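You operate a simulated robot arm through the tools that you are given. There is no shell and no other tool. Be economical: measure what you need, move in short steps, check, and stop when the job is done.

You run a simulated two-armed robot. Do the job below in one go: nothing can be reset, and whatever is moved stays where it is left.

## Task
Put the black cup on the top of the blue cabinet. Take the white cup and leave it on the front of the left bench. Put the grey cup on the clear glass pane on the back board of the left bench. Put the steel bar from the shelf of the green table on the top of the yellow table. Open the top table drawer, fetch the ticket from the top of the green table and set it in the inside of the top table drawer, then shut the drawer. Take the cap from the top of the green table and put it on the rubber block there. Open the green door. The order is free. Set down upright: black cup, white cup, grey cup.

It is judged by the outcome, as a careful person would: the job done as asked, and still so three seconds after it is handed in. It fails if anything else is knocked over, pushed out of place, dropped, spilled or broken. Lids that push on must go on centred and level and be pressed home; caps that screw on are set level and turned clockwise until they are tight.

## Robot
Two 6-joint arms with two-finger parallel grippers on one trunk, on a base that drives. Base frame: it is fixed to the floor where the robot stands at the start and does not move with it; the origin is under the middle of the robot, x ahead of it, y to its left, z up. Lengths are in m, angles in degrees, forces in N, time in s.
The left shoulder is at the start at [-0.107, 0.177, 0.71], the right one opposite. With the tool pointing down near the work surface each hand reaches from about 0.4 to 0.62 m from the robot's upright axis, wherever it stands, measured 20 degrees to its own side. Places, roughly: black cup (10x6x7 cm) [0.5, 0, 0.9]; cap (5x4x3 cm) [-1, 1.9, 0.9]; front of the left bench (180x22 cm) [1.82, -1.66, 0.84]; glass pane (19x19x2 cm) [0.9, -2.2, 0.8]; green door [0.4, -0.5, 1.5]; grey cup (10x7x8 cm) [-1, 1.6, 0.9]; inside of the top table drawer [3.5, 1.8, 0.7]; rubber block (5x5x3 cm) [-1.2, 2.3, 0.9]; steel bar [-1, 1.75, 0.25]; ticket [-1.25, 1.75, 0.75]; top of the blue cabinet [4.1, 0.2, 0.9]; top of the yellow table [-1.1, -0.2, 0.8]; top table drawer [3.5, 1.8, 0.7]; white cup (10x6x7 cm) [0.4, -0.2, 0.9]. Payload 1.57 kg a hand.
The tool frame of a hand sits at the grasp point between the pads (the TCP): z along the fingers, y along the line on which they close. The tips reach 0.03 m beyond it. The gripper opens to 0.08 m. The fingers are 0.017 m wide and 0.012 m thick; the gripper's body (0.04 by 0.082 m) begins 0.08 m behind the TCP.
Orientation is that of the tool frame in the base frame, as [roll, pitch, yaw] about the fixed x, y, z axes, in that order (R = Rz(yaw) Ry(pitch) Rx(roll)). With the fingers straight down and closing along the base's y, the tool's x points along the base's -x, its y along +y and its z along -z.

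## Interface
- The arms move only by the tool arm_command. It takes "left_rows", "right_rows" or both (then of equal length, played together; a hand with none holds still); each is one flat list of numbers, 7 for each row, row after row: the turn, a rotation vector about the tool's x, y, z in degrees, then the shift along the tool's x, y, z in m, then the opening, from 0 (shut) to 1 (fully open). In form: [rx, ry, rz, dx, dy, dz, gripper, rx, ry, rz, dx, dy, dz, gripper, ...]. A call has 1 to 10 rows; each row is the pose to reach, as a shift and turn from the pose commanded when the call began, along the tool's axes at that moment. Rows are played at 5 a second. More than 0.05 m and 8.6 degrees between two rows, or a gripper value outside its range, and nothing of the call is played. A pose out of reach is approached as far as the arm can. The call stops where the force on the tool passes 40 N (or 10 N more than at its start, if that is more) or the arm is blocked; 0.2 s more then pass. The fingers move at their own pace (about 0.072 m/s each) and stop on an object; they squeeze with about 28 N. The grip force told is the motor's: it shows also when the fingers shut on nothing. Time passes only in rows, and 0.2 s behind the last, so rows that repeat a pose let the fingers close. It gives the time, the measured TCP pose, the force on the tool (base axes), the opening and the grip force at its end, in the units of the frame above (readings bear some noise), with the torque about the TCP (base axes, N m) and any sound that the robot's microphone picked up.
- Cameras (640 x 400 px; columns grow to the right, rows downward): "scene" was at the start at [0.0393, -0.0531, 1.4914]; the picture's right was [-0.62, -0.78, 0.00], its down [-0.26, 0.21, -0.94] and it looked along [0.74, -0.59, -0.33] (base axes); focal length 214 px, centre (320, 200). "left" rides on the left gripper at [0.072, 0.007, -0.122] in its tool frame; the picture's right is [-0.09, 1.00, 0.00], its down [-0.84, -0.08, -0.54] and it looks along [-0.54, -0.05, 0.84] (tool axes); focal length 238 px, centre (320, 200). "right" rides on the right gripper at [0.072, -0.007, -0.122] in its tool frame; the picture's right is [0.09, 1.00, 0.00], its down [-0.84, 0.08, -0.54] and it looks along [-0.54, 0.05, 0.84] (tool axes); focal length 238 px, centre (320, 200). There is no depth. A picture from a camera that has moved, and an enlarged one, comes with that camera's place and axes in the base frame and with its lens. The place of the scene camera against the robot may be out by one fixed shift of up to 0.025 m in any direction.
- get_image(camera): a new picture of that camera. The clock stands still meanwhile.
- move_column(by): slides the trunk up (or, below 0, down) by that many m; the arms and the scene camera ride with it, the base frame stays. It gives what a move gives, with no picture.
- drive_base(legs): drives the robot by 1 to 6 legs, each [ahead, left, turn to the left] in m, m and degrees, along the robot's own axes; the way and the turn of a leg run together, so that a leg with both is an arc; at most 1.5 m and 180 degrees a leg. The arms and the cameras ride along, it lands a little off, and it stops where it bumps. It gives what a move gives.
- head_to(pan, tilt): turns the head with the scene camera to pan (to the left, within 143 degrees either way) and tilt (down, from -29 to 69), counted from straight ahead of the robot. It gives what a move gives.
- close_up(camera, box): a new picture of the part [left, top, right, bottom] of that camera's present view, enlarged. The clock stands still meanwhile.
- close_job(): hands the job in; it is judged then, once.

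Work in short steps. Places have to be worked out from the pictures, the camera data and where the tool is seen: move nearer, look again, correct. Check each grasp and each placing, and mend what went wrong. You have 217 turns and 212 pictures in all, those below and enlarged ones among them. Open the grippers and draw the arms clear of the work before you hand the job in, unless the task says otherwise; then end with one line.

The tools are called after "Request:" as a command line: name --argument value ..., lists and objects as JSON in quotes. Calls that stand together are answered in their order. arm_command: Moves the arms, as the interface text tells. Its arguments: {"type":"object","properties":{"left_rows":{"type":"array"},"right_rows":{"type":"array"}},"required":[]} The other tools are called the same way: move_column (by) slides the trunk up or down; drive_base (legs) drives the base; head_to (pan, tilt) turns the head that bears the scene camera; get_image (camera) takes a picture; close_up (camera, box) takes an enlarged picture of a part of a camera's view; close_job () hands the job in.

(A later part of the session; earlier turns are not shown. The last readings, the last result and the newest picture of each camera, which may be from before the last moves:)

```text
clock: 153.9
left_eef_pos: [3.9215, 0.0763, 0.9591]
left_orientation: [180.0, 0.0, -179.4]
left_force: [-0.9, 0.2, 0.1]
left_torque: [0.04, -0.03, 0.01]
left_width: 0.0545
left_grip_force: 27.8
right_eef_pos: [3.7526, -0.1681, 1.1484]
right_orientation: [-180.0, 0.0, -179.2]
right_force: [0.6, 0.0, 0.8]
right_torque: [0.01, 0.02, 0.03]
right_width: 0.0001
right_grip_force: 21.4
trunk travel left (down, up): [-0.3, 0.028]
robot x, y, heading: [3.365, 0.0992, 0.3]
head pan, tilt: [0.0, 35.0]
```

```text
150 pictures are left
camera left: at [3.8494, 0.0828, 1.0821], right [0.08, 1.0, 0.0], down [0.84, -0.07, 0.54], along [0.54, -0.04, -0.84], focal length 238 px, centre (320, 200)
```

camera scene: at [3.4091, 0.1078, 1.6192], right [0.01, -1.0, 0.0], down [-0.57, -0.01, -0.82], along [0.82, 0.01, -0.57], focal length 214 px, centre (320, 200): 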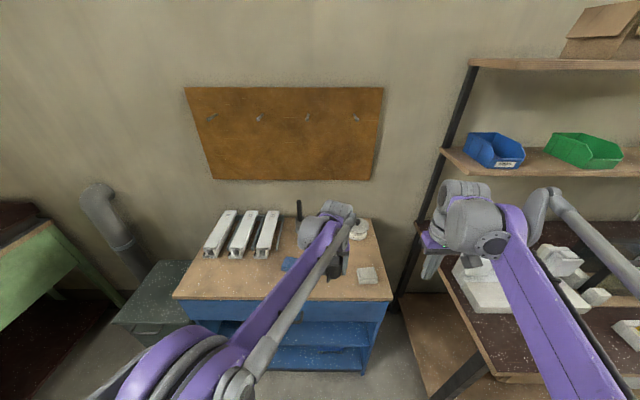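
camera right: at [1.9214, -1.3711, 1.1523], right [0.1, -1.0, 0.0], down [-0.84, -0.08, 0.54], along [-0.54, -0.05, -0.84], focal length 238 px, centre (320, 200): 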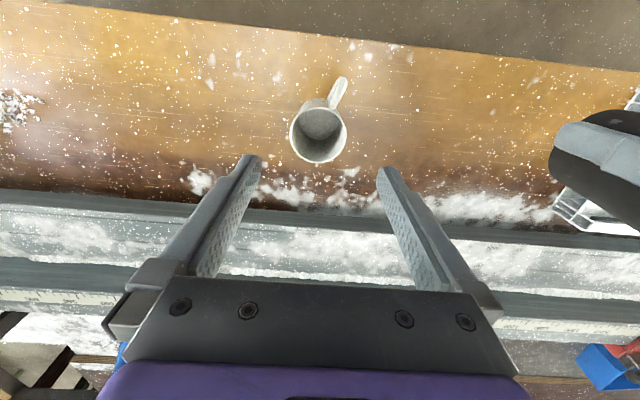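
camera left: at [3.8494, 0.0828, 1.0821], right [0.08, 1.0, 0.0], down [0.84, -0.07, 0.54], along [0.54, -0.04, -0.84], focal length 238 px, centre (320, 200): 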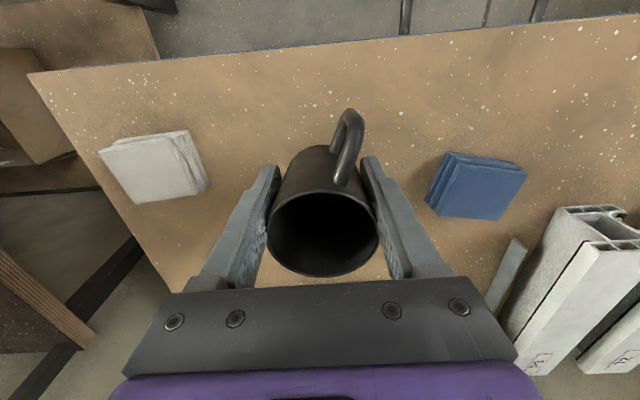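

Clear on all sides. I lower in fine steps.

Request:
arm_command --left_rows '[0, 0, 0, 0, 0, 0.005, 0, 0, 0, 0, 0, 0, 0.01, 0, 0, 0, 0, 0, 0, 0.015, 0, 0, 0, 0, 0, 0, 0.02, 0, 0, 0, 0, 0, 0, 0.024, 0]'

```text
clock: 155.1
left_eef_pos: [3.9209, 0.0758, 0.9357]
left_orientation: [180.0, 0.0, -179.3]
left_force: [0.7, -1.4, -1.4]
left_torque: [-0.01, 0.03, -0.03]
left_width: 0.0542
left_grip_force: 27.7
right_eef_pos: [3.7514, -0.1667, 1.1488]
right_orientation: [180.0, 0.1, -179.2]
right_force: [0.4, 0.1, 0.6]
right_torque: [0.02, -0.03, 0.0]
right_width: 0.0001
right_grip_force: 21.3
trunk travel left (down, up): [-0.3, 0.028]
robot x, y, heading: [3.3651, 0.1019, 0.5]
head pan, tilt: [0.0, 35.0]
```

No contact yet at 0.936; continuing down gently.

Request:
arm_command --left_rows '[0, 0, 0, 0, 0, 0.004, 0, 0, 0, 0, 0, 0, 0.008, 0, 0, 0, 0, 0, 0, 0.011, 0, 0, 0, 0, 0, 0, 0.014, 0]'

Request:
get_image --camera "left"

```text
clock: 156.1
left_eef_pos: [3.9211, 0.0777, 0.9208]
left_orientation: [180.0, 0.1, -179.4]
left_force: [0.3, -1.1, -0.9]
left_torque: [0.01, 0.04, -0.02]
left_width: 0.0543
left_grip_force: 27.7
right_eef_pos: [3.7533, -0.1672, 1.1484]
right_orientation: [179.9, 0.0, -179.2]
right_force: [-0.8, -0.4, 0.8]
right_torque: [-0.03, 0.02, -0.03]
right_width: 0.0001
right_grip_force: 21.3
trunk travel left (down, up): [-0.3, 0.028]
robot x, y, heading: [3.3642, 0.1063, 0.6]
head pan, tilt: [0.0, 35.0]
```

```text
149 pictures are left
camera left: at [3.8485, 0.0825, 1.0434], right [0.08, 1.0, 0.0], down [0.84, -0.07, 0.54], along [0.54, -0.04, -0.84], focal length 238 px, centre (320, 200)
```

left: 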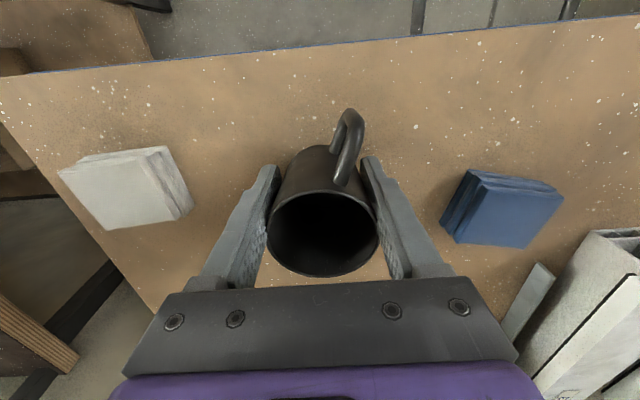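

Request:
arm_command --left_rows '[0, 0, 0, 0, 0, 0.003, 0, 0, 0, 0, 0, 0, 0.006, 0, 0, 0, 0, 0, 0, 0.009, 0, 0, 0, 0, 0, 0, 0.011, 0]'

```text
clock: 157.1
left_eef_pos: [3.9219, 0.0748, 0.9108]
left_orientation: [-180.0, 0.3, -179.4]
left_force: [-0.3, -0.1, -1.9]
left_torque: [0.01, 0.04, 0.0]
left_width: 0.0547
left_grip_force: 28.2
right_eef_pos: [3.7529, -0.1664, 1.1482]
right_orientation: [180.0, 0.1, -179.2]
right_force: [0.0, -1.0, -0.9]
right_torque: [-0.05, -0.03, -0.01]
right_width: 0.0
right_grip_force: 21.9
trunk travel left (down, up): [-0.3, 0.028]
robot x, y, heading: [3.3633, 0.1012, 0.5]
head pan, tilt: [0.0, 35.0]
```

Request:
arm_command --left_rows '[0, 0, 0, 0, 0, 0.003, 0, 0, 0, 0, 0, 0, 0.006, 0, 0, 0, 0, 0, 0, 0.009, 0, 0, 0, 0, 0, 0, 0.011, 0]'

```text
clock: 158.1
left_eef_pos: [3.9201, 0.0755, 0.8992]
left_orientation: [-179.9, 0.2, -179.4]
left_force: [-0.7, 0.0, -1.3]
left_torque: [-0.03, 0.03, 0.0]
left_width: 0.0542
left_grip_force: 27.4
right_eef_pos: [3.7534, -0.1686, 1.1481]
right_orientation: [-180.0, 0.1, -179.3]
right_force: [-0.4, 0.0, 0.0]
right_torque: [-0.02, -0.05, 0.0]
right_width: 0.0001
right_grip_force: 21.5
trunk travel left (down, up): [-0.3, 0.028]
robot x, y, heading: [3.3659, 0.1021, 0.4]
head pan, tilt: [0.0, 35.0]
```

Request:
arm_command --left_rows '[0, 0, 0, 0, 0, 0.003, 0, 0, 0, 0, 0, 0, 0.006, 0, 0, 0, 0, 0, 0, 0.009, 0, 0, 0, 0, 0, 0, 0.012, 0]'

Request:
get_image --camera "left"

```text
clock: 159.3
left_eef_pos: [3.9193, 0.0765, 0.8916]
left_orientation: [180.0, 0.3, -179.5]
left_force: [1.4, -0.4, 28.5]
left_torque: [0.03, -0.01, -0.04]
left_width: 0.0546
left_grip_force: 27.9
right_eef_pos: [3.7504, -0.1674, 1.1489]
right_orientation: [180.0, 0.2, -179.3]
right_force: [0.1, 0.9, 0.3]
right_torque: [0.03, 0.03, 0.03]
right_width: 0.0002
right_grip_force: 20.8
trunk travel left (down, up): [-0.3, 0.028]
robot x, y, heading: [3.3662, 0.102, 0.5]
head pan, tilt: [0.0, 35.0]
stopped in row 4 (left hand): the force on the tool passed its limit at 42 N (the readings are from after the stop); the commanded pose is now the measured one
```

```text
148 pictures are left
camera left: at [3.8463, 0.0821, 1.0136], right [0.08, 1.0, 0.0], down [0.84, -0.07, 0.55], along [0.54, -0.04, -0.84], focal length 238 px, centre (320, 200)
```

left: 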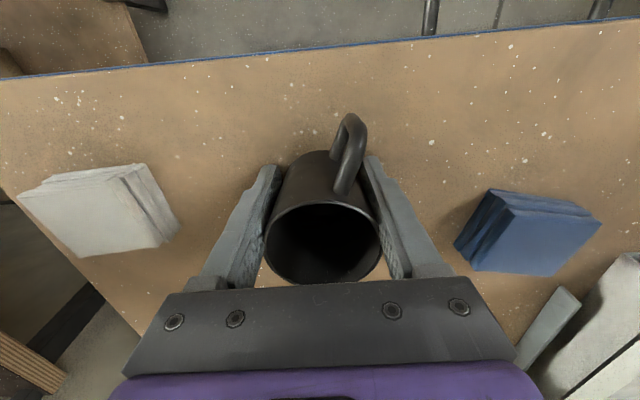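

The cup is on the top (contact force 28 N). I ease off, open and lift straight up.

Request:
arm_command --left_rows '[0, 0, 0, 0, 0, -0.002, 0, 0, 0, 0, 0, 0, -0.002, 1, 0, 0, 0, 0, 0, -0.002, 1, 0, 0, 0, 0, 0, -0.002, 1, 0, 0, 0, 0, 0, -0.04, 1, 0, 0, 0, 0, 0, -0.08, 1, 0, 0, 0, 0, 0, -0.12, 1]'

Request:
get_image --camera "left"

```text
clock: 160.9
left_eef_pos: [3.9213, 0.0767, 1.0091]
left_orientation: [180.0, 0.1, -179.4]
left_force: [-0.9, -0.3, 0.1]
left_torque: [0.0, -0.03, -0.02]
left_width: 0.0799
left_grip_force: 0.1
right_eef_pos: [3.7526, -0.1664, 1.1485]
right_orientation: [180.0, 0.1, -179.2]
right_force: [0.4, 0.6, -0.2]
right_torque: [0.01, -0.01, 0.04]
right_width: 0.0
right_grip_force: 21.3
trunk travel left (down, up): [-0.3, 0.028]
robot x, y, heading: [3.3627, 0.1042, 0.6]
head pan, tilt: [0.0, 35.0]
```

```text
147 pictures are left
camera left: at [3.8485, 0.0822, 1.1315], right [0.08, 1.0, 0.0], down [0.84, -0.07, 0.54], along [0.54, -0.04, -0.84], focal length 238 px, centre (320, 200)
```

left: 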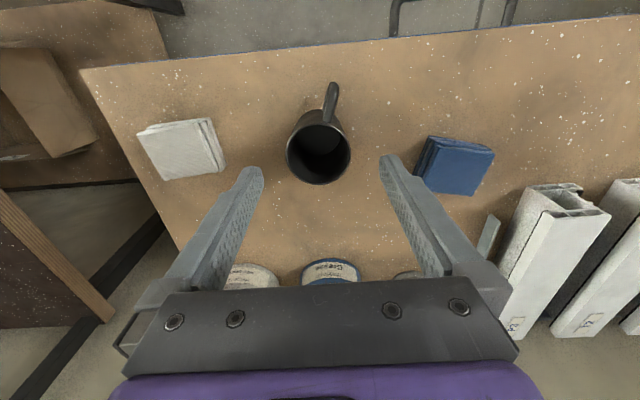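

The black cup stands upright on the cabinet. Next I go look at the green desk's drawer, which is close by: back off and strafe left.

Request:
drive_base --legs '[[-0.75, 0, -0.5], [0, 1.4, 0]]'

Request:
head_to --pan 5 --tilt 30

Request:
get_image --camera "scene"

```text
clock: 177.1
left_eef_pos: [3.1479, 1.4715, 1.0087]
left_orientation: [-180.0, 0.2, -179.8]
left_force: [0.2, 0.6, 0.3]
left_torque: [0.02, -0.01, -0.01]
left_width: 0.0797
left_grip_force: 0.0
right_eef_pos: [2.9773, 1.2286, 1.1478]
right_orientation: [179.9, 0.2, -179.5]
right_force: [0.0, 0.0, -0.4]
right_torque: [0.0, -0.01, 0.0]
right_width: 0.0
right_grip_force: 21.7
trunk travel left (down, up): [-0.3, 0.028]
robot x, y, heading: [2.5904, 1.5022, -0.0]
head pan, tilt: [0.0, 35.0]
```

```text
clock: 177.8
left_eef_pos: [3.1474, 1.4706, 1.0081]
left_orientation: [180.0, 0.2, -179.7]
left_force: [-0.1, 1.0, -0.6]
left_torque: [0.0, 0.0, 0.01]
left_width: 0.0801
left_grip_force: 0.0
right_eef_pos: [2.9776, 1.2295, 1.1482]
right_orientation: [179.9, 0.0, -179.7]
right_force: [-0.1, -0.6, -0.5]
right_torque: [-0.01, 0.0, 0.0]
right_width: 0.0002
right_grip_force: 21.1
trunk travel left (down, up): [-0.3, 0.028]
robot x, y, heading: [2.5906, 1.5009, 0.3]
head pan, tilt: [5.0, 30.0]
```

```text
146 pictures are left
camera scene: at [2.6378, 1.5137, 1.627], right [0.09, -1.0, 0.0], down [-0.5, -0.04, -0.87], along [0.86, 0.08, -0.5], focal length 214 px, centre (320, 200)
```

scene: 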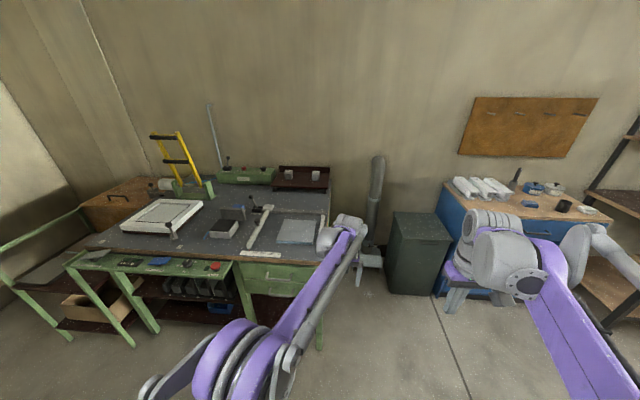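

The desk's drawers are at (245–320, 265–290) in the view. I enlarge them.

Request:
close_up --camera "scene" --box '[180, 190, 372, 310]'

```text
3.33 times, centred on (276, 250) of scene
camera zoom: at [2.6378, 1.5137, 1.627], right [0.09, -1.0, 0.0], down [-0.5, -0.04, -0.87], along [0.86, 0.08, -0.5], focal length 715 px, centre (467, 33)
```

zoom: 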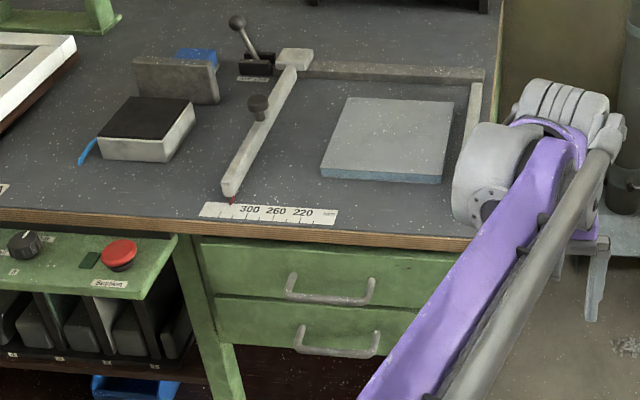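

The top drawer handle (horizontal bar) is near (3.36,1.80,0.72), drawer y 1.63–2.02. I retract the left hand, lower the column, and turn the right hand to point forward.

Request:
arm_command --left_rows '[0, 0, 0, 0.02, 0.01, -0.02, 1, 0, 0, 0, 0.04, 0.02, -0.04, 1, 0, 0, 0, 0.06, 0.03, -0.06, 1, 0, 0, 0, 0.08, 0.04, -0.08, 1, 0, 0, 0, 0.1, 0.05, -0.1, 1, 0, 0, 0, 0.12, 0.06, -0.12, 1, 0, 0, 0, 0.14, 0.07, -0.14, 1, 0, 0, 0, 0.16, 0.08, -0.16, 1, 0, 0, 0, 0.18, 0.09, -0.18, 1, 0, 0, 0, 0.2, 0.1, -0.2, 1]' --right_rows '[0, -8.4, 0, 0, 0, 0.01, 0.6, 0, -16.8, 0, 0, 0, 0.02, 0.6, 0, -25.2, 0, 0, 0, 0.03, 0.6, 0, -33.6, 0, 0, 0, 0.04, 0.6, 0, -42, 0, 0, 0, 0.05, 0.6, 0, -50.4, 0, 0, 0, 0.06, 0.6, 0, -58.8, 0, 0, 0, 0.07, 0.6, 0, -67.2, 0, 0, 0, 0.08, 0.6, 0, -75.6, 0, 0, 0, 0.09, 0.6, 0, -84, 0, 0, 0, 0.1, 0.6]'

Request:
move_column --by -0.25

```text
clock: 180.0
left_eef_pos: [2.9477, 1.5699, 1.2071]
left_orientation: [180.0, 0.1, -179.7]
left_force: [0.2, -0.2, 0.4]
left_torque: [0.01, 0.0, 0.01]
left_width: 0.08
left_grip_force: 0.0
right_eef_pos: [2.9776, 1.2267, 1.0483]
right_orientation: [-179.9, 84.2, -179.5]
right_force: [-0.7, 0.2, 0.2]
right_torque: [-0.01, -0.02, 0.05]
right_width: 0.0479
right_grip_force: 0.0
trunk travel left (down, up): [-0.3, 0.028]
robot x, y, heading: [2.5891, 1.4989, 0.1]
head pan, tilt: [5.0, 30.0]
```

```text
clock: 182.6
left_eef_pos: [2.9458, 1.5696, 0.9585]
left_orientation: [180.0, 0.1, -179.8]
left_force: [-0.7, -0.5, 1.2]
left_torque: [0.0, 0.01, 0.0]
left_width: 0.08
left_grip_force: 0.0
right_eef_pos: [2.9767, 1.2288, 0.7976]
right_orientation: [-179.8, 84.1, -179.2]
right_force: [-0.5, -0.3, -0.7]
right_torque: [-0.02, 0.0, -0.01]
right_width: 0.048
right_grip_force: 0.0
trunk travel left (down, up): [-0.05, 0.278]
robot x, y, heading: [2.5932, 1.4984, 0.0]
head pan, tilt: [5.0, 30.0]
```

Now roll the right hand 90° about its pointing axis so that it closes vertically.

Request:
arm_command --right_rows '[0, 0, 8.5, 0, 0, 0, 0.6, 0, 0, 17, 0, 0, 0, 0.6, 0, 0, 25.5, 0, 0, 0, 0.6, 0, 0, 34, 0, 0, 0, 0.6, 0, 0, 42.5, 0, 0, 0, 0.6, 0, 0, 51, 0, 0, 0, 0.6, 0, 0, 59.5, 0, 0, 0, 0.6, 0, 0, 68, 0, 0, 0, 0.6, 0, 0, 76.5, 0, 0, 0, 0.6, 0, 0, 85, 0, 0, 0, 0.6]'

Request:
drive_base --legs '[[0, 0.5, 0]]'

Request:
get_image --camera "right"

Request:
get_image --camera "scene"

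```text
clock: 184.8
left_eef_pos: [2.9474, 1.571, 0.9577]
left_orientation: [-179.9, 0.1, -179.8]
left_force: [-0.3, -0.5, -1.2]
left_torque: [0.01, 0.02, 0.01]
left_width: 0.0798
left_grip_force: 0.0
right_eef_pos: [2.9764, 1.2294, 0.7975]
right_orientation: [96.1, 4.8, 90.9]
right_force: [-0.8, 0.1, 0.5]
right_torque: [0.0, 0.0, 0.01]
right_width: 0.048
right_grip_force: 0.0
trunk travel left (down, up): [-0.05, 0.278]
robot x, y, heading: [2.5904, 1.4975, 0.2]
head pan, tilt: [5.0, 30.0]
```

```text
clock: 189.7
left_eef_pos: [2.9465, 2.0669, 0.9582]
left_orientation: [180.0, 0.2, 179.7]
left_force: [0.2, -0.1, 0.1]
left_torque: [0.03, 0.0, 0.03]
left_width: 0.0801
left_grip_force: 0.0
right_eef_pos: [2.975, 1.7253, 0.7985]
right_orientation: [96.0, 5.0, 90.6]
right_force: [-0.6, 0.2, -0.2]
right_torque: [0.0, -0.04, 0.01]
right_width: 0.0477
right_grip_force: 0.0
trunk travel left (down, up): [-0.05, 0.278]
robot x, y, heading: [2.5867, 2.0013, 0.4]
head pan, tilt: [5.0, 30.0]
```

```text
144 pictures are left
camera right: at [2.8545, 1.7976, 0.7971], right [0.1, 0.18, 0.98], down [-0.52, -0.83, 0.21], along [0.85, -0.53, 0.01], focal length 238 px, centre (320, 200)
```

right: 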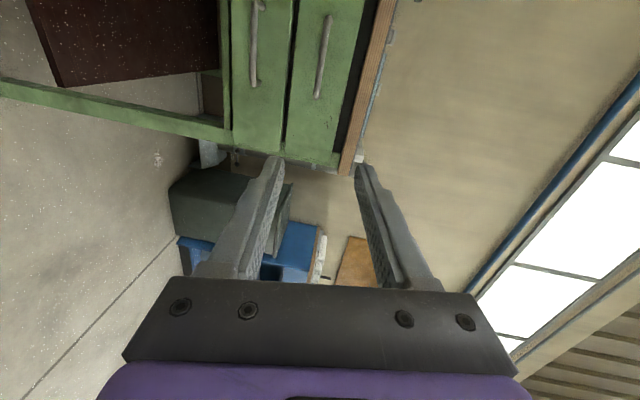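

```text
143 pictures are left
camera scene: at [2.6781, 2.0121, 1.3651], right [0.08, -1.0, 0.0], down [-0.5, -0.04, -0.87], along [0.86, 0.07, -0.5], focal length 214 px, centre (320, 200)
```

scene: 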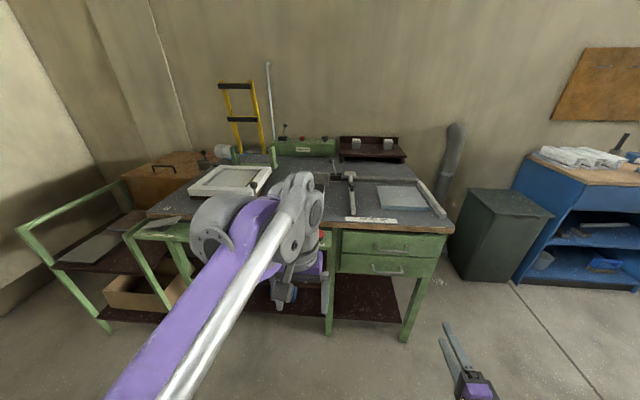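

The top drawer's handle is at about y 1.72–1.85, z≈0.75. I level the hand, align it, and drive 0.2 m nearer.

Request:
arm_command --right_rows '[-2, 0, 1.7, 0.019, -0.01, 0.035, 0.6, -4, 0, 3.4, 0.038, -0.02, 0.07, 0.6, -6, 0, 5, 0.058, -0.03, 0.104, 0.6]'

Request:
drive_base --legs '[[0.2, 0, -0.3]]'

Request:
get_image --camera "right"

Request:
close_up --camera "scene" --box '[240, 200, 480, 350]'

```text
clock: 190.5
left_eef_pos: [2.9475, 2.0674, 0.9577]
left_orientation: [180.0, 0.1, 179.9]
left_force: [0.3, 1.0, -0.8]
left_torque: [0.0, 0.02, 0.02]
left_width: 0.0799
left_grip_force: 0.0
right_eef_pos: [3.0789, 1.7805, 0.7525]
right_orientation: [90.0, 0.0, 90.3]
right_force: [0.1, -0.1, 0.5]
right_torque: [-0.04, 0.03, 0.03]
right_width: 0.0477
right_grip_force: 0.1
trunk travel left (down, up): [-0.05, 0.278]
robot x, y, heading: [2.5887, 2.0019, -0.3]
head pan, tilt: [5.0, 30.0]
```

```text
clock: 192.1
left_eef_pos: [3.1474, 2.0633, 0.9572]
left_orientation: [179.9, 0.1, 179.5]
left_force: [0.9, 0.8, -0.2]
left_torque: [0.04, 0.03, 0.02]
left_width: 0.0803
left_grip_force: 0.1
right_eef_pos: [3.2756, 1.7777, 0.753]
right_orientation: [90.0, 0.0, 90.1]
right_force: [-0.6, -0.2, 0.2]
right_torque: [-0.01, 0.03, 0.02]
right_width: 0.0481
right_grip_force: 0.0
trunk travel left (down, up): [-0.05, 0.278]
robot x, y, heading: [2.7888, 2.0044, -0.6]
head pan, tilt: [5.0, 30.0]
```

```text
142 pictures are left
camera right: at [3.1555, 1.8491, 0.7449], right [0.0, 0.09, 1.0], down [-0.54, -0.84, 0.08], along [0.84, -0.54, 0.05], focal length 238 px, centre (320, 200)
```

right: 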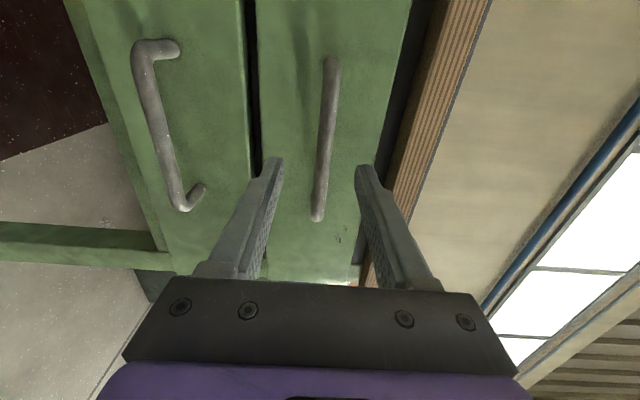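

```text
2.67 times, centred on (360, 275) of scene
camera zoom: at [2.8783, 2.0103, 1.3651], right [0.08, -1.0, 0.0], down [-0.5, -0.04, -0.87], along [0.86, 0.07, -0.5], focal length 572 px, centre (213, 0)
```

zoom: 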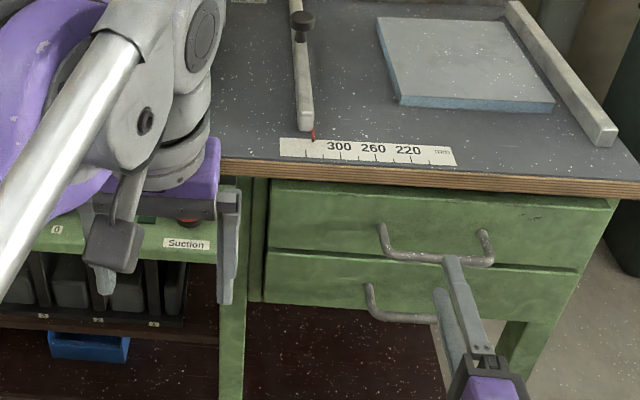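

The bar is at x≈3.324, z≈0.753, right between the fingers. I move forward 4.8 cm and close on it.

Request:
arm_command --right_rows '[0, 0, 0, 0, 0, 0.024, 0.6, 0, 0, 0, 0, 0, 0.047, 0.6, 0, 0, 0, 0, 0, 0.047, 0, 0, 0, 0, 0, 0, 0.047, 0, 0, 0, 0, 0, 0, 0.047, 0]'

```text
clock: 193.3
left_eef_pos: [3.1458, 2.0631, 0.9585]
left_orientation: [-179.9, 0.2, 179.6]
left_force: [-0.2, 0.1, -0.2]
left_torque: [0.0, -0.02, -0.01]
left_width: 0.0801
left_grip_force: 0.1
right_eef_pos: [3.3213, 1.7776, 0.7561]
right_orientation: [89.7, -0.1, 90.0]
right_force: [4.6, -5.1, 30.5]
right_torque: [0.05, -0.08, 0.43]
right_width: 0.0117
right_grip_force: 29.2
trunk travel left (down, up): [-0.05, 0.278]
robot x, y, heading: [2.7925, 1.999, -0.5]
head pan, tilt: [5.0, 30.0]
```

Gripped (1.2 cm) but with 30 N vertical load; I raise 3 mm to relieve it, then pull with the arm a little.

Request:
arm_command --right_rows '[0, 0, 0, 0, 0.003, 0, 0, 0, 0, 0, 0, 0.003, -0.03, 0, 0, 0, 0, 0, 0.003, -0.06, 0, 0, 0, 0, 0, 0.003, -0.09, 0]'

Request:
close_up --camera "scene" --box '[240, 200, 480, 350]'

```text
clock: 194.3
left_eef_pos: [3.146, 2.0637, 0.9582]
left_orientation: [-179.9, 0.1, 179.5]
left_force: [0.2, -0.8, 0.6]
left_torque: [0.02, 0.02, 0.03]
left_width: 0.0802
left_grip_force: 0.1
right_eef_pos: [3.2312, 1.7772, 0.7541]
right_orientation: [89.8, 0.0, 90.0]
right_force: [-3.2, -3.6, 21.3]
right_torque: [-0.05, -0.01, -0.03]
right_width: 0.0117
right_grip_force: 28.9
trunk travel left (down, up): [-0.05, 0.278]
robot x, y, heading: [2.7914, 1.9984, -0.4]
head pan, tilt: [5.0, 30.0]
```

```text
2.67 times, centred on (360, 275) of scene
camera zoom: at [2.8758, 2.0106, 1.3653], right [0.08, -1.0, 0.0], down [-0.5, -0.04, -0.87], along [0.86, 0.07, -0.5], focal length 572 px, centre (213, 0)
```

zoom: 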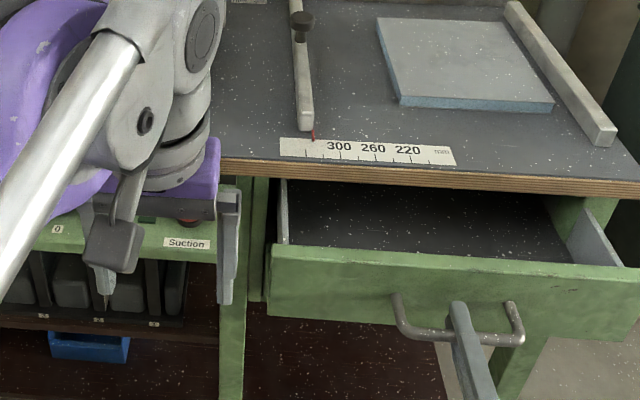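

The drawer slides well. I pull further by driving back 0.14 m.

Request:
drive_base --legs '[[-0.14, 0, 0]]'

Request:
get_image --camera "scene"

```text
clock: 195.0
left_eef_pos: [3.1423, 2.0639, 0.9571]
left_orientation: [179.9, 0.1, 179.5]
left_force: [0.1, -0.4, -0.7]
left_torque: [-0.02, 0.03, 0.0]
left_width: 0.0797
left_grip_force: 0.2
right_eef_pos: [3.2297, 1.7769, 0.7553]
right_orientation: [89.7, -0.1, 90.1]
right_force: [1.4, 0.5, -5.7]
right_torque: [-0.06, 0.04, 0.06]
right_width: 0.0118
right_grip_force: 29.0
trunk travel left (down, up): [-0.05, 0.278]
robot x, y, heading: [2.7883, 1.9965, -0.6]
head pan, tilt: [5.0, 30.0]
stopped in leg 1: the force on the tool passed its limit at 49 N (the readings are from after the stop); the commanded pose is now the measured one
```

```text
139 pictures are left
camera scene: at [2.874, 2.0103, 1.3651], right [0.08, -1.0, 0.0], down [-0.5, -0.04, -0.87], along [0.86, 0.07, -0.5], focal length 214 px, centre (320, 200)
```

scene: 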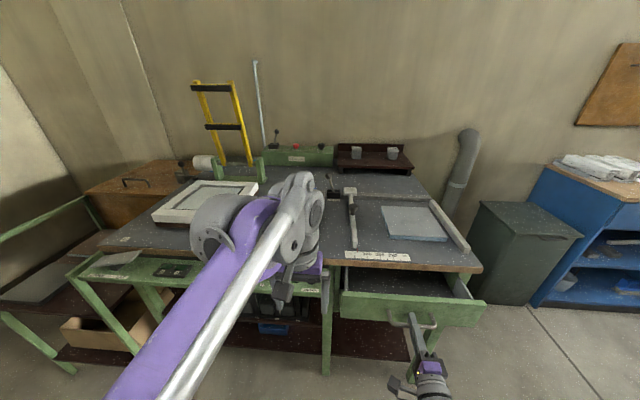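

The jerk tripped the limit. I pull on with the arm instead.

Request:
arm_command --right_rows '[0, 0, 0, 0, 0, -0.02, 0, 0, 0, 0, 0, 0, -0.04, 0, 0, 0, 0, 0, 0, -0.06, 0, 0, 0, 0, 0, 0, -0.08, 0, 0, 0, 0, 0, 0, -0.1, 0, 0, 0, 0, 0, 0, -0.12, 0]'

Request:
get_image --camera "scene"

```text
clock: 196.4
left_eef_pos: [3.1433, 2.0657, 0.9579]
left_orientation: [-179.9, 0.0, 179.6]
left_force: [-0.8, 0.9, -1.3]
left_torque: [0.02, 0.0, -0.03]
left_width: 0.0801
left_grip_force: 0.1
right_eef_pos: [3.1307, 1.7745, 0.7561]
right_orientation: [89.8, 0.0, 90.3]
right_force: [1.7, 21.3, -24.7]
right_torque: [0.07, 0.04, 0.07]
right_width: 0.0118
right_grip_force: 28.9
trunk travel left (down, up): [-0.05, 0.278]
robot x, y, heading: [2.7886, 1.9985, -0.6]
head pan, tilt: [5.0, 30.0]
```

```text
138 pictures are left
camera scene: at [2.875, 2.0122, 1.3648], right [0.08, -1.0, 0.0], down [-0.5, -0.04, -0.87], along [0.86, 0.07, -0.5], focal length 214 px, centre (320, 200)
```

scene: 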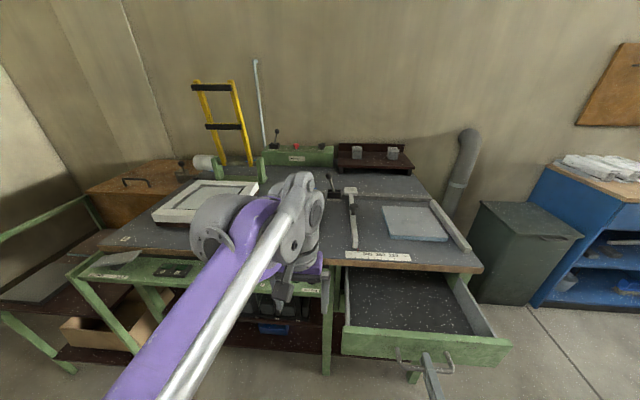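

The drawer is open about 19 cm. I release, back away, and look towards the passage on the left.

Request:
arm_command --right_rows '[0, 0, 0, 0, 0, 0, 1, 0, 0, 0, 0, 0, 0, 1, 0, 0, 0, 0, 0, 0, 1]'

Request:
drive_base --legs '[[-0.2, 0, 0]]'

Request:
head_to --pan 110 --tilt 25

Request:
get_image --camera "scene"

```text
clock: 197.2
left_eef_pos: [3.1433, 2.0625, 0.9575]
left_orientation: [180.0, 0.1, 179.5]
left_force: [0.0, -0.7, -0.1]
left_torque: [0.02, -0.01, -0.03]
left_width: 0.0799
left_grip_force: 0.1
right_eef_pos: [3.1283, 1.7714, 0.756]
right_orientation: [89.7, -0.1, 90.1]
right_force: [0.3, 0.0, 0.4]
right_torque: [0.04, 0.01, -0.03]
right_width: 0.0801
right_grip_force: 0.1
trunk travel left (down, up): [-0.05, 0.278]
robot x, y, heading: [2.7856, 1.9989, -0.5]
head pan, tilt: [5.0, 30.0]
```

```text
clock: 198.8
left_eef_pos: [2.9461, 2.0639, 0.9573]
left_orientation: [179.9, 0.2, 179.2]
left_force: [0.1, 0.1, 0.8]
left_torque: [0.01, 0.0, 0.0]
left_width: 0.0802
left_grip_force: 0.1
right_eef_pos: [2.9287, 1.772, 0.7556]
right_orientation: [89.6, -0.2, 89.7]
right_force: [-0.3, 0.0, -0.5]
right_torque: [-0.01, 0.03, 0.03]
right_width: 0.08
right_grip_force: 0.0
trunk travel left (down, up): [-0.05, 0.278]
robot x, y, heading: [2.5932, 2.003, -0.5]
head pan, tilt: [5.0, 30.0]
```

```text
clock: 200.6
left_eef_pos: [2.9465, 2.0631, 0.9566]
left_orientation: [180.0, 0.0, 179.0]
left_force: [-0.4, 1.1, -0.7]
left_torque: [-0.02, 0.04, 0.0]
left_width: 0.08
left_grip_force: 0.1
right_eef_pos: [2.9296, 1.7717, 0.7555]
right_orientation: [89.8, -0.1, 89.8]
right_force: [0.0, -0.1, -0.8]
right_torque: [-0.01, 0.0, -0.01]
right_width: 0.0802
right_grip_force: 0.0
trunk travel left (down, up): [-0.05, 0.278]
robot x, y, heading: [2.5898, 1.9986, -0.7]
head pan, tilt: [110.0, 25.0]
```

```text
137 pictures are left
camera scene: at [2.5563, 2.0928, 1.3731], right [0.95, 0.33, 0.0], down [0.14, -0.4, -0.91], along [-0.3, 0.86, -0.42], focal length 214 px, centre (320, 200)
```

scene: 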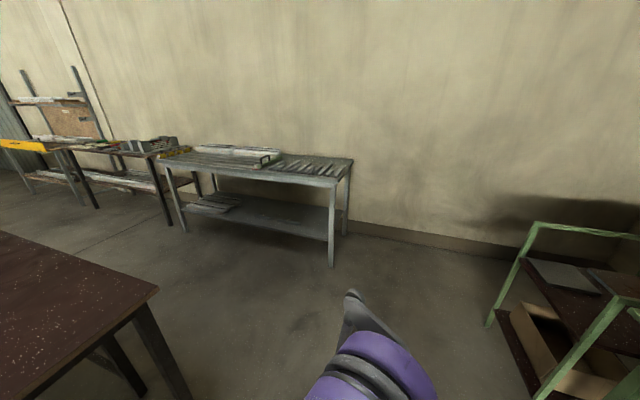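

The passage is 1.17 m wide (y 2.41–3.58). I drive through at y≈2.98 facing −x, to the green table.

Request:
drive_base --legs '[[0, 0.98, 0.7], [0, 0, 180], [1.4, 0, 0], [1.3, 0, 0]]'

Request:
head_to --pan 30 --tilt 25

Request:
get_image --camera "scene"

```text
clock: 229.5
left_eef_pos: [-0.4414, 2.7774, 0.958]
left_orientation: [-179.9, 0.1, 1.9]
left_force: [0.1, -0.6, 0.6]
left_torque: [0.02, 0.01, 0.01]
left_width: 0.0799
left_grip_force: 0.0
right_eef_pos: [-0.4397, 3.072, 0.7556]
right_orientation: [89.8, -0.1, -87.4]
right_force: [-0.4, -0.3, 0.1]
right_torque: [0.0, -0.01, 0.02]
right_width: 0.0797
right_grip_force: 0.1
trunk travel left (down, up): [-0.05, 0.278]
robot x, y, heading: [-0.0845, 2.8583, -178.0]
head pan, tilt: [110.0, 25.0]
```

```text
clock: 231.0
left_eef_pos: [-0.4419, 2.7794, 0.9564]
left_orientation: [-180.0, 0.1, 1.8]
left_force: [-0.3, 0.0, -0.7]
left_torque: [0.0, -0.03, -0.01]
left_width: 0.0799
left_grip_force: 0.0
right_eef_pos: [-0.4392, 3.0711, 0.7554]
right_orientation: [90.0, -0.1, -87.5]
right_force: [-0.3, -0.8, -0.6]
right_torque: [0.02, -0.02, -0.01]
right_width: 0.0801
right_grip_force: 0.1
trunk travel left (down, up): [-0.05, 0.278]
robot x, y, heading: [-0.0873, 2.8586, -178.1]
head pan, tilt: [30.0, 25.0]
```

```text
136 pictures are left
camera scene: at [-0.1649, 2.8158, 1.3731], right [-0.53, 0.85, 0.0], down [0.36, 0.22, -0.91], along [-0.77, -0.48, -0.42], focal length 214 px, centre (320, 200)
```

scene: 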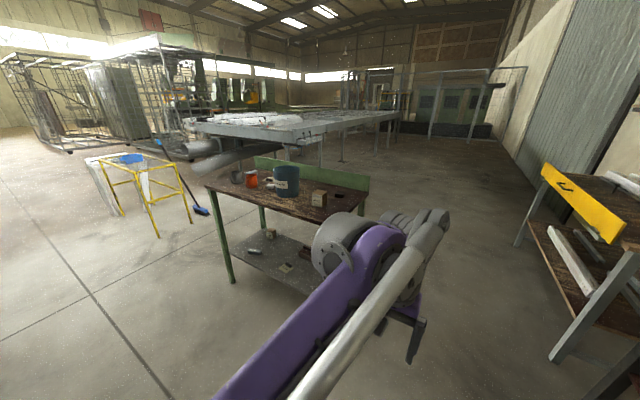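

The green table's front edge is near x≈-0.92, y 1.47–2.41. I first turn the right hand back: roll, then tilt down while raising.

Request:
arm_command --right_rows '[0, 0, -8.6, 0, 0, 0, 1, 0, 0, -17.2, 0, 0, 0, 1, 0, 0, -25.8, 0, 0, 0, 1, 0, 0, -34.4, 0, 0, 0, 1, 0, 0, -43, 0, 0, 0, 1, 0, 0, -51.6, 0, 0, 0, 1, 0, 0, -60.2, 0, 0, 0, 1, 0, 0, -68.8, 0, 0, 0, 1, 0, 0, -77.4, 0, 0, 0, 1, 0, 0, -86, 0, 0, 0, 1]'

Request:
arm_command --right_rows '[0, 8.5, 0, -0.025, 0, 0, 1, 0, 17, 0, -0.05, 0, 0, 1, 0, 25.5, 0, -0.075, 0, 0, 1, 0, 34, 0, -0.1, 0, 0, 1, 0, 42.5, 0, -0.125, 0, 0, 1, 0, 51, 0, -0.15, 0, 0, 1, 0, 59.5, 0, -0.175, 0, 0, 1, 0, 68, 0, -0.2, 0, 0, 1, 0, 76.5, 0, -0.22, 0, 0, 1, 0, 85, 0, -0.24, 0, 0, 1]'

Request:
drive_base --legs '[[0.15, 0.95, -2]]'

Request:
head_to --pan 0 --tilt 40

Request:
get_image --camera "scene"

```text
clock: 233.2
left_eef_pos: [-0.4425, 2.7796, 0.9574]
left_orientation: [180.0, 0.1, 1.9]
left_force: [0.5, -0.6, -0.2]
left_torque: [-0.01, 0.03, 0.03]
left_width: 0.0802
left_grip_force: 0.0
right_eef_pos: [-0.4388, 3.0709, 0.7571]
right_orientation: [86.5, 85.9, -91.0]
right_force: [0.8, 0.1, 0.3]
right_torque: [-0.03, -0.02, -0.05]
right_width: 0.08
right_grip_force: 0.1
trunk travel left (down, up): [-0.05, 0.278]
robot x, y, heading: [-0.0894, 2.8614, -177.9]
head pan, tilt: [30.0, 25.0]
```

```text
clock: 235.4
left_eef_pos: [-0.4415, 2.7781, 0.9573]
left_orientation: [179.9, 0.1, 1.9]
left_force: [0.0, 0.2, -0.3]
left_torque: [0.01, -0.02, 0.03]
left_width: 0.0803
left_grip_force: 0.1
right_eef_pos: [-0.4406, 3.088, 0.9954]
right_orientation: [175.9, 5.0, 2.1]
right_force: [0.8, 0.2, -0.3]
right_torque: [0.0, -0.02, -0.03]
right_width: 0.0803
right_grip_force: 0.0
trunk travel left (down, up): [-0.05, 0.278]
robot x, y, heading: [-0.0844, 2.8573, -178.2]
head pan, tilt: [30.0, 25.0]
```

```text
clock: 244.2
left_eef_pos: [-0.5834, 1.8302, 0.9568]
left_orientation: [180.0, 0.1, -0.6]
left_force: [-0.4, 0.1, -0.6]
left_torque: [-0.01, 0.02, -0.02]
left_width: 0.0799
left_grip_force: 0.2
right_eef_pos: [-0.5669, 2.1392, 0.995]
right_orientation: [175.9, 5.2, -0.4]
right_force: [0.1, 0.4, -0.2]
right_torque: [0.03, 0.01, -0.01]
right_width: 0.0799
right_grip_force: 0.1
trunk travel left (down, up): [-0.05, 0.278]
robot x, y, heading: [-0.2247, 1.8957, 179.4]
head pan, tilt: [30.0, 25.0]
```

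```text
clock: 245.2
left_eef_pos: [-0.583, 1.8319, 0.9582]
left_orientation: [-180.0, 0.1, -0.8]
left_force: [0.2, 0.1, -0.1]
left_torque: [0.02, 0.04, 0.02]
left_width: 0.08
left_grip_force: 0.1
right_eef_pos: [-0.5661, 2.1394, 0.9953]
right_orientation: [175.8, 5.2, -0.5]
right_force: [-0.5, -0.2, 0.5]
right_torque: [0.01, -0.02, -0.02]
right_width: 0.0798
right_grip_force: 0.0
trunk travel left (down, up): [-0.05, 0.278]
robot x, y, heading: [-0.2251, 1.8967, 179.1]
head pan, tilt: [0.0, 40.0]
```

```text
135 pictures are left
camera scene: at [-0.31, 1.9005, 1.3498], right [0.01, 1.0, 0.0], down [0.64, -0.01, -0.77], along [-0.77, 0.01, -0.64], focal length 214 px, centre (320, 200)
```

scene: 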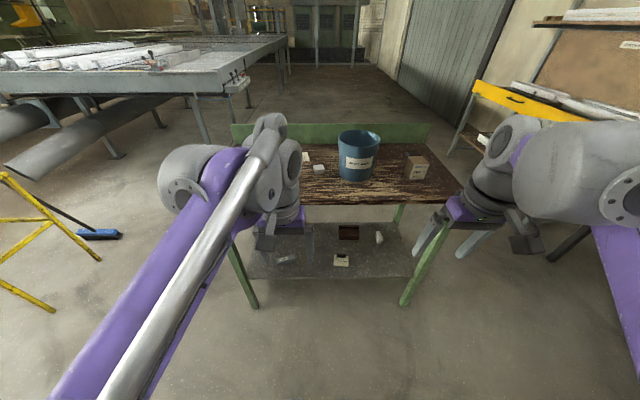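

I level the right hand, raise the column 0.1, drive 0.17 m nearer and look with both wrist cameras.

Request:
arm_command --right_rows '[4.2, 5, 0, 0, 0, 0, 1]'

Request:
move_column --by 0.12

Request:
drive_base --legs '[[0.17, 0, 0.8]]'

Request:
get_image --camera "left"

Request:
get_image --camera "right"

Request:
get_image --camera "scene"

```text
clock: 245.6
left_eef_pos: [-0.5828, 1.8297, 0.9566]
left_orientation: [-180.0, 0.1, -0.6]
left_force: [0.3, -0.1, 0.6]
left_torque: [-0.02, -0.01, 0.0]
left_width: 0.0801
left_grip_force: 0.0
right_eef_pos: [-0.5673, 2.1391, 0.994]
right_orientation: [-179.8, 0.3, -0.3]
right_force: [-0.3, -0.2, 1.6]
right_torque: [0.01, -0.03, -0.01]
right_width: 0.0801
right_grip_force: 0.0
trunk travel left (down, up): [-0.05, 0.278]
robot x, y, heading: [-0.2243, 1.8939, 179.3]
head pan, tilt: [0.0, 40.0]
```

```text
clock: 247.1
left_eef_pos: [-0.5827, 1.8299, 1.0782]
left_orientation: [-180.0, 0.1, -0.6]
left_force: [0.1, -0.8, -0.9]
left_torque: [-0.01, 0.01, 0.0]
left_width: 0.0798
left_grip_force: 0.1
right_eef_pos: [-0.5674, 2.1395, 1.115]
right_orientation: [-179.9, 0.2, -0.4]
right_force: [-1.0, 0.5, 0.2]
right_torque: [0.01, 0.02, 0.02]
right_width: 0.0801
right_grip_force: 0.0
trunk travel left (down, up): [-0.17, 0.158]
robot x, y, heading: [-0.2301, 1.8898, 179.2]
head pan, tilt: [0.0, 40.0]
```

```text
clock: 248.5
left_eef_pos: [-0.7488, 1.8283, 1.0774]
left_orientation: [180.0, 0.0, -0.1]
left_force: [-0.1, 0.0, 0.3]
left_torque: [-0.02, -0.02, 0.01]
left_width: 0.08
left_grip_force: 0.2
right_eef_pos: [-0.7363, 2.1371, 1.1147]
right_orientation: [-179.9, 0.2, 0.4]
right_force: [0.1, 0.3, -0.3]
right_torque: [0.01, -0.01, -0.02]
right_width: 0.0798
right_grip_force: 0.0
trunk travel left (down, up): [-0.17, 0.158]
robot x, y, heading: [-0.3922, 1.8969, 180.0]
head pan, tilt: [0.0, 40.0]
```

```text
134 pictures are left
camera left: at [-0.6777, 1.8216, 1.2002], right [-0.09, -1.0, 0.0], down [-0.84, 0.08, 0.54], along [-0.54, 0.05, -0.84], focal length 238 px, centre (320, 200)
```

left: 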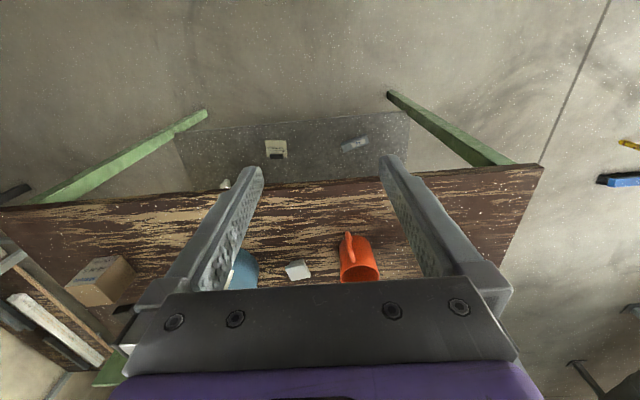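

```text
133 pictures are left
camera right: at [-0.6629, 2.1447, 1.2355], right [0.1, -1.0, 0.0], down [-0.83, -0.08, 0.54], along [-0.54, -0.05, -0.84], focal length 238 px, centre (320, 200)
```

right: 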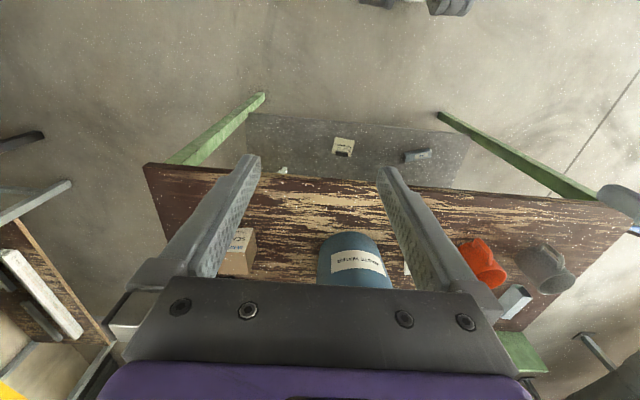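

```text
132 pictures are left
camera scene: at [-0.4436, 1.9009, 1.4785], right [0.0, 1.0, 0.0], down [0.64, 0.0, -0.77], along [-0.77, 0.0, -0.64], focal length 214 px, centre (320, 200)
```

scene: 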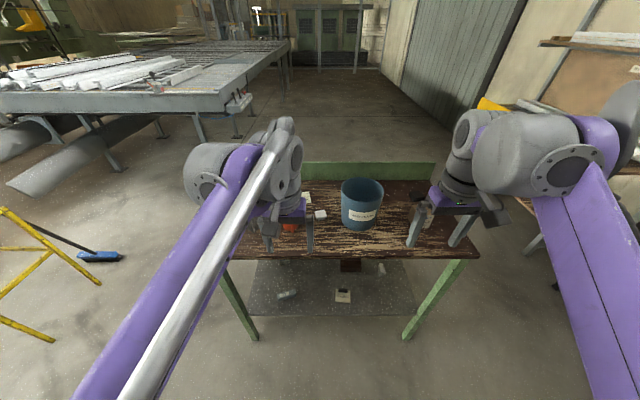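

The arms hide the tabletop; I spread the hands apart sideways and look again.

Request:
arm_command --left_rows '[0, 0, 0, 0.02, 0.045, 0, 1, 0, 0, 0, 0.04, 0.09, 0, 1, 0, 0, 0, 0.06, 0.135, 0, 1, 0, 0, 0, 0.08, 0.18, 0, 1, 0, 0, 0, 0.1, 0.22, 0, 1]' --right_rows '[0, 0, 0, 0.02, -0.03, 0, 1, 0, 0, 0, 0.04, -0.06, 0, 1, 0, 0, 0, 0.06, -0.09, 0, 1, 0, 0, 0, 0.08, -0.12, 0, 1, 0, 0, 0, 0.1, -0.15, 0, 1]'

Request:
get_image --camera "scene"

Request:
close_up --camera "scene" --box '[220, 150, 492, 320]'

```text
clock: 249.7
left_eef_pos: [-0.6473, 1.6079, 1.0798]
left_orientation: [-179.9, 0.1, 0.0]
left_force: [0.2, 0.0, 0.0]
left_torque: [0.01, 0.03, -0.01]
left_width: 0.0801
left_grip_force: 0.1
right_eef_pos: [-0.6362, 2.2883, 1.1153]
right_orientation: [-179.8, 0.3, 0.4]
right_force: [0.1, -0.3, -0.6]
right_torque: [-0.02, -0.05, 0.03]
right_width: 0.0802
right_grip_force: 0.1
trunk travel left (down, up): [-0.17, 0.158]
robot x, y, heading: [-0.3921, 1.8956, 180.0]
head pan, tilt: [0.0, 40.0]
```

```text
131 pictures are left
camera scene: at [-0.4423, 1.9011, 1.4786], right [0.0, 1.0, 0.0], down [0.64, 0.0, -0.77], along [-0.77, 0.0, -0.64], focal length 214 px, centre (320, 200)
```

scene: 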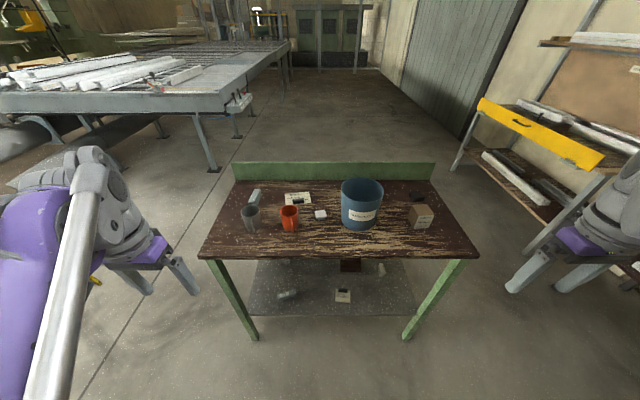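

```text
2.35 times, centred on (356, 235) of scene
camera zoom: at [-0.4423, 1.9011, 1.4786], right [0.0, 1.0, 0.0], down [0.64, 0.0, -0.77], along [-0.77, 0.0, -0.64], focal length 505 px, centre (235, 118)
```

zoom: 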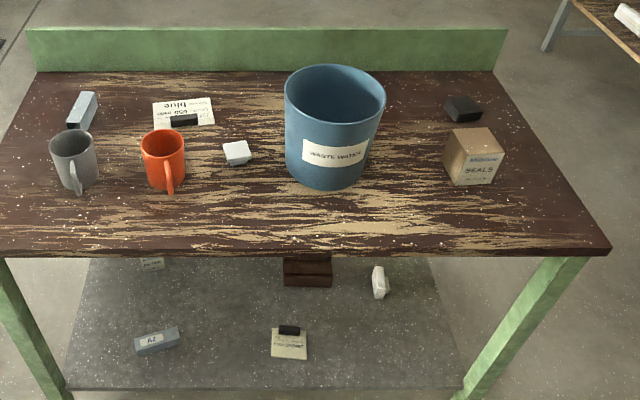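

Now all is visible: white cap near (-1.1,1.906), black rubber block near (-1.22,2.35), the ticket with a black clip near (-1.2,1.8), bar "A2" on the shelf below. I drive to reach the cap with the right hand.

Request:
drive_base --legs '[[0.16, 0.2, 0]]'

Request:
arm_command --right_rows '[0, 0, 0, -0.03, 0.035, 0, 1, 0, 0, 0, -0.06, 0.07, 0, 1, 0, 0, 0, -0.09, 0.105, 0, 1, 0, 0, 0, -0.12, 0.14, 0, 1, 0, 0, 0, -0.15, 0.17, 0, 1, 0, 0, 0, -0.18, 0.18, 0, 1]'

Request:
get_image --camera "right"

Request:
get_image --camera "scene"

```text
clock: 252.1
left_eef_pos: [-0.8072, 1.4098, 1.0802]
left_orientation: [179.9, 0.0, -0.3]
left_force: [0.0, -0.2, -1.6]
left_torque: [-0.01, 0.0, -0.02]
left_width: 0.08
left_grip_force: 0.0
right_eef_pos: [-0.7928, 2.0907, 1.1155]
right_orientation: [-179.9, 0.2, 0.0]
right_force: [-1.2, -0.2, 0.4]
right_torque: [0.01, 0.0, 0.01]
right_width: 0.08
right_grip_force: 0.1
trunk travel left (down, up): [-0.17, 0.158]
robot x, y, heading: [-0.5464, 1.6968, 179.7]
head pan, tilt: [0.0, 40.0]
```

```text
clock: 253.5
left_eef_pos: [-0.8077, 1.4118, 1.0803]
left_orientation: [180.0, 0.1, -0.3]
left_force: [-0.4, 0.1, 0.1]
left_torque: [-0.03, -0.02, 0.0]
left_width: 0.08
left_grip_force: 0.1
right_eef_pos: [-0.972, 1.9118, 1.1148]
right_orientation: [-179.8, 0.2, 0.1]
right_force: [0.1, -0.3, -0.2]
right_torque: [-0.02, 0.0, -0.01]
right_width: 0.0799
right_grip_force: 0.0
trunk travel left (down, up): [-0.17, 0.158]
robot x, y, heading: [-0.5508, 1.6984, 179.5]
head pan, tilt: [0.0, 40.0]
```

```text
129 pictures are left
camera right: at [-0.8985, 1.9181, 1.2356], right [0.09, -1.0, 0.0], down [-0.83, -0.08, 0.54], along [-0.54, -0.05, -0.84], focal length 238 px, centre (320, 200)
```

right: 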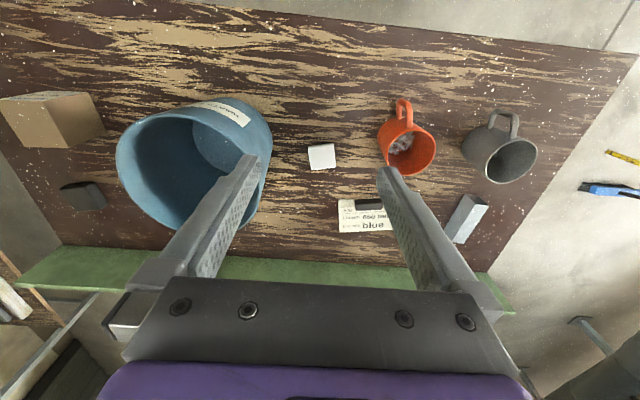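

```text
128 pictures are left
camera scene: at [-0.6014, 1.7032, 1.4785], right [0.01, 1.0, 0.0], down [0.64, 0.0, -0.77], along [-0.77, 0.0, -0.64], focal length 214 px, centre (320, 200)
```

scene: 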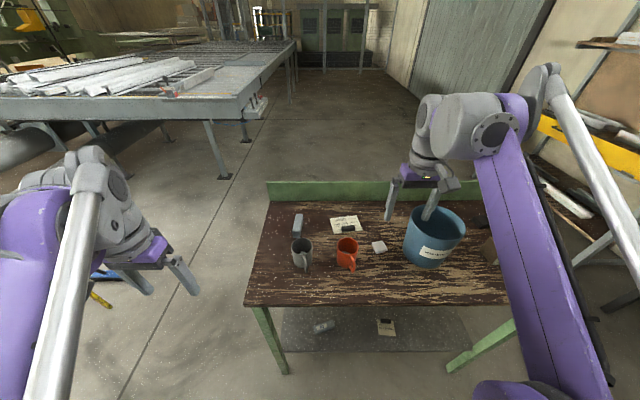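

The cap is at about (-1.063,1.901), close beside the bucket, so I turn the right gripper 90° to close along x, moving over the cap.

Request:
arm_command --right_rows '[0, 0, 8.5, -0.009, 0.001, 0, 1, 0, 0, 17, -0.018, 0.002, 0, 1, 0, 0, 25.5, -0.027, 0.003, 0, 1, 0, 0, 34, -0.036, 0.004, 0, 1, 0, 0, 42.5, -0.045, 0.005, 0, 1, 0, 0, 51, -0.054, 0.006, 0, 1, 0, 0, 59.5, -0.063, 0.007, 0, 1, 0, 0, 68, -0.072, 0.008, 0, 1, 0, 0, 76.5, -0.081, 0.009, 0, 1, 0, 0, 85, -0.09, 0.01, 0, 1]'

Request:
get_image --camera "right"

```text
clock: 255.7
left_eef_pos: [-0.8074, 1.4111, 1.0795]
left_orientation: [180.0, 0.1, -0.2]
left_force: [0.1, -0.1, -0.9]
left_torque: [0.04, -0.01, -0.02]
left_width: 0.0799
left_grip_force: 0.0
right_eef_pos: [-1.0483, 1.9003, 1.1047]
right_orientation: [179.8, 0.1, -82.2]
right_force: [-0.3, 0.4, 0.5]
right_torque: [-0.04, -0.02, 0.04]
right_width: 0.0799
right_grip_force: 0.1
right hand out of reach, approached as far as the arm can: row 9, 10
trunk travel left (down, up): [-0.17, 0.158]
robot x, y, heading: [-0.5523, 1.7007, 179.6]
head pan, tilt: [0.0, 40.0]
```

```text
127 pictures are left
camera right: at [-1.03, 1.8311, 1.2262], right [-0.97, -0.23, 0.0], down [-0.19, 0.82, 0.54], along [-0.13, 0.53, -0.84], focal length 238 px, centre (320, 200)
```

right: 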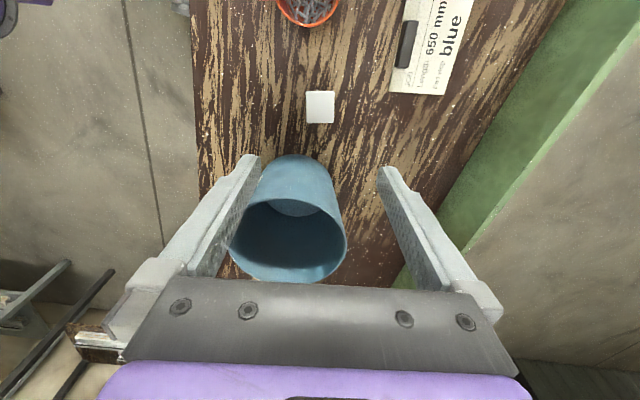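

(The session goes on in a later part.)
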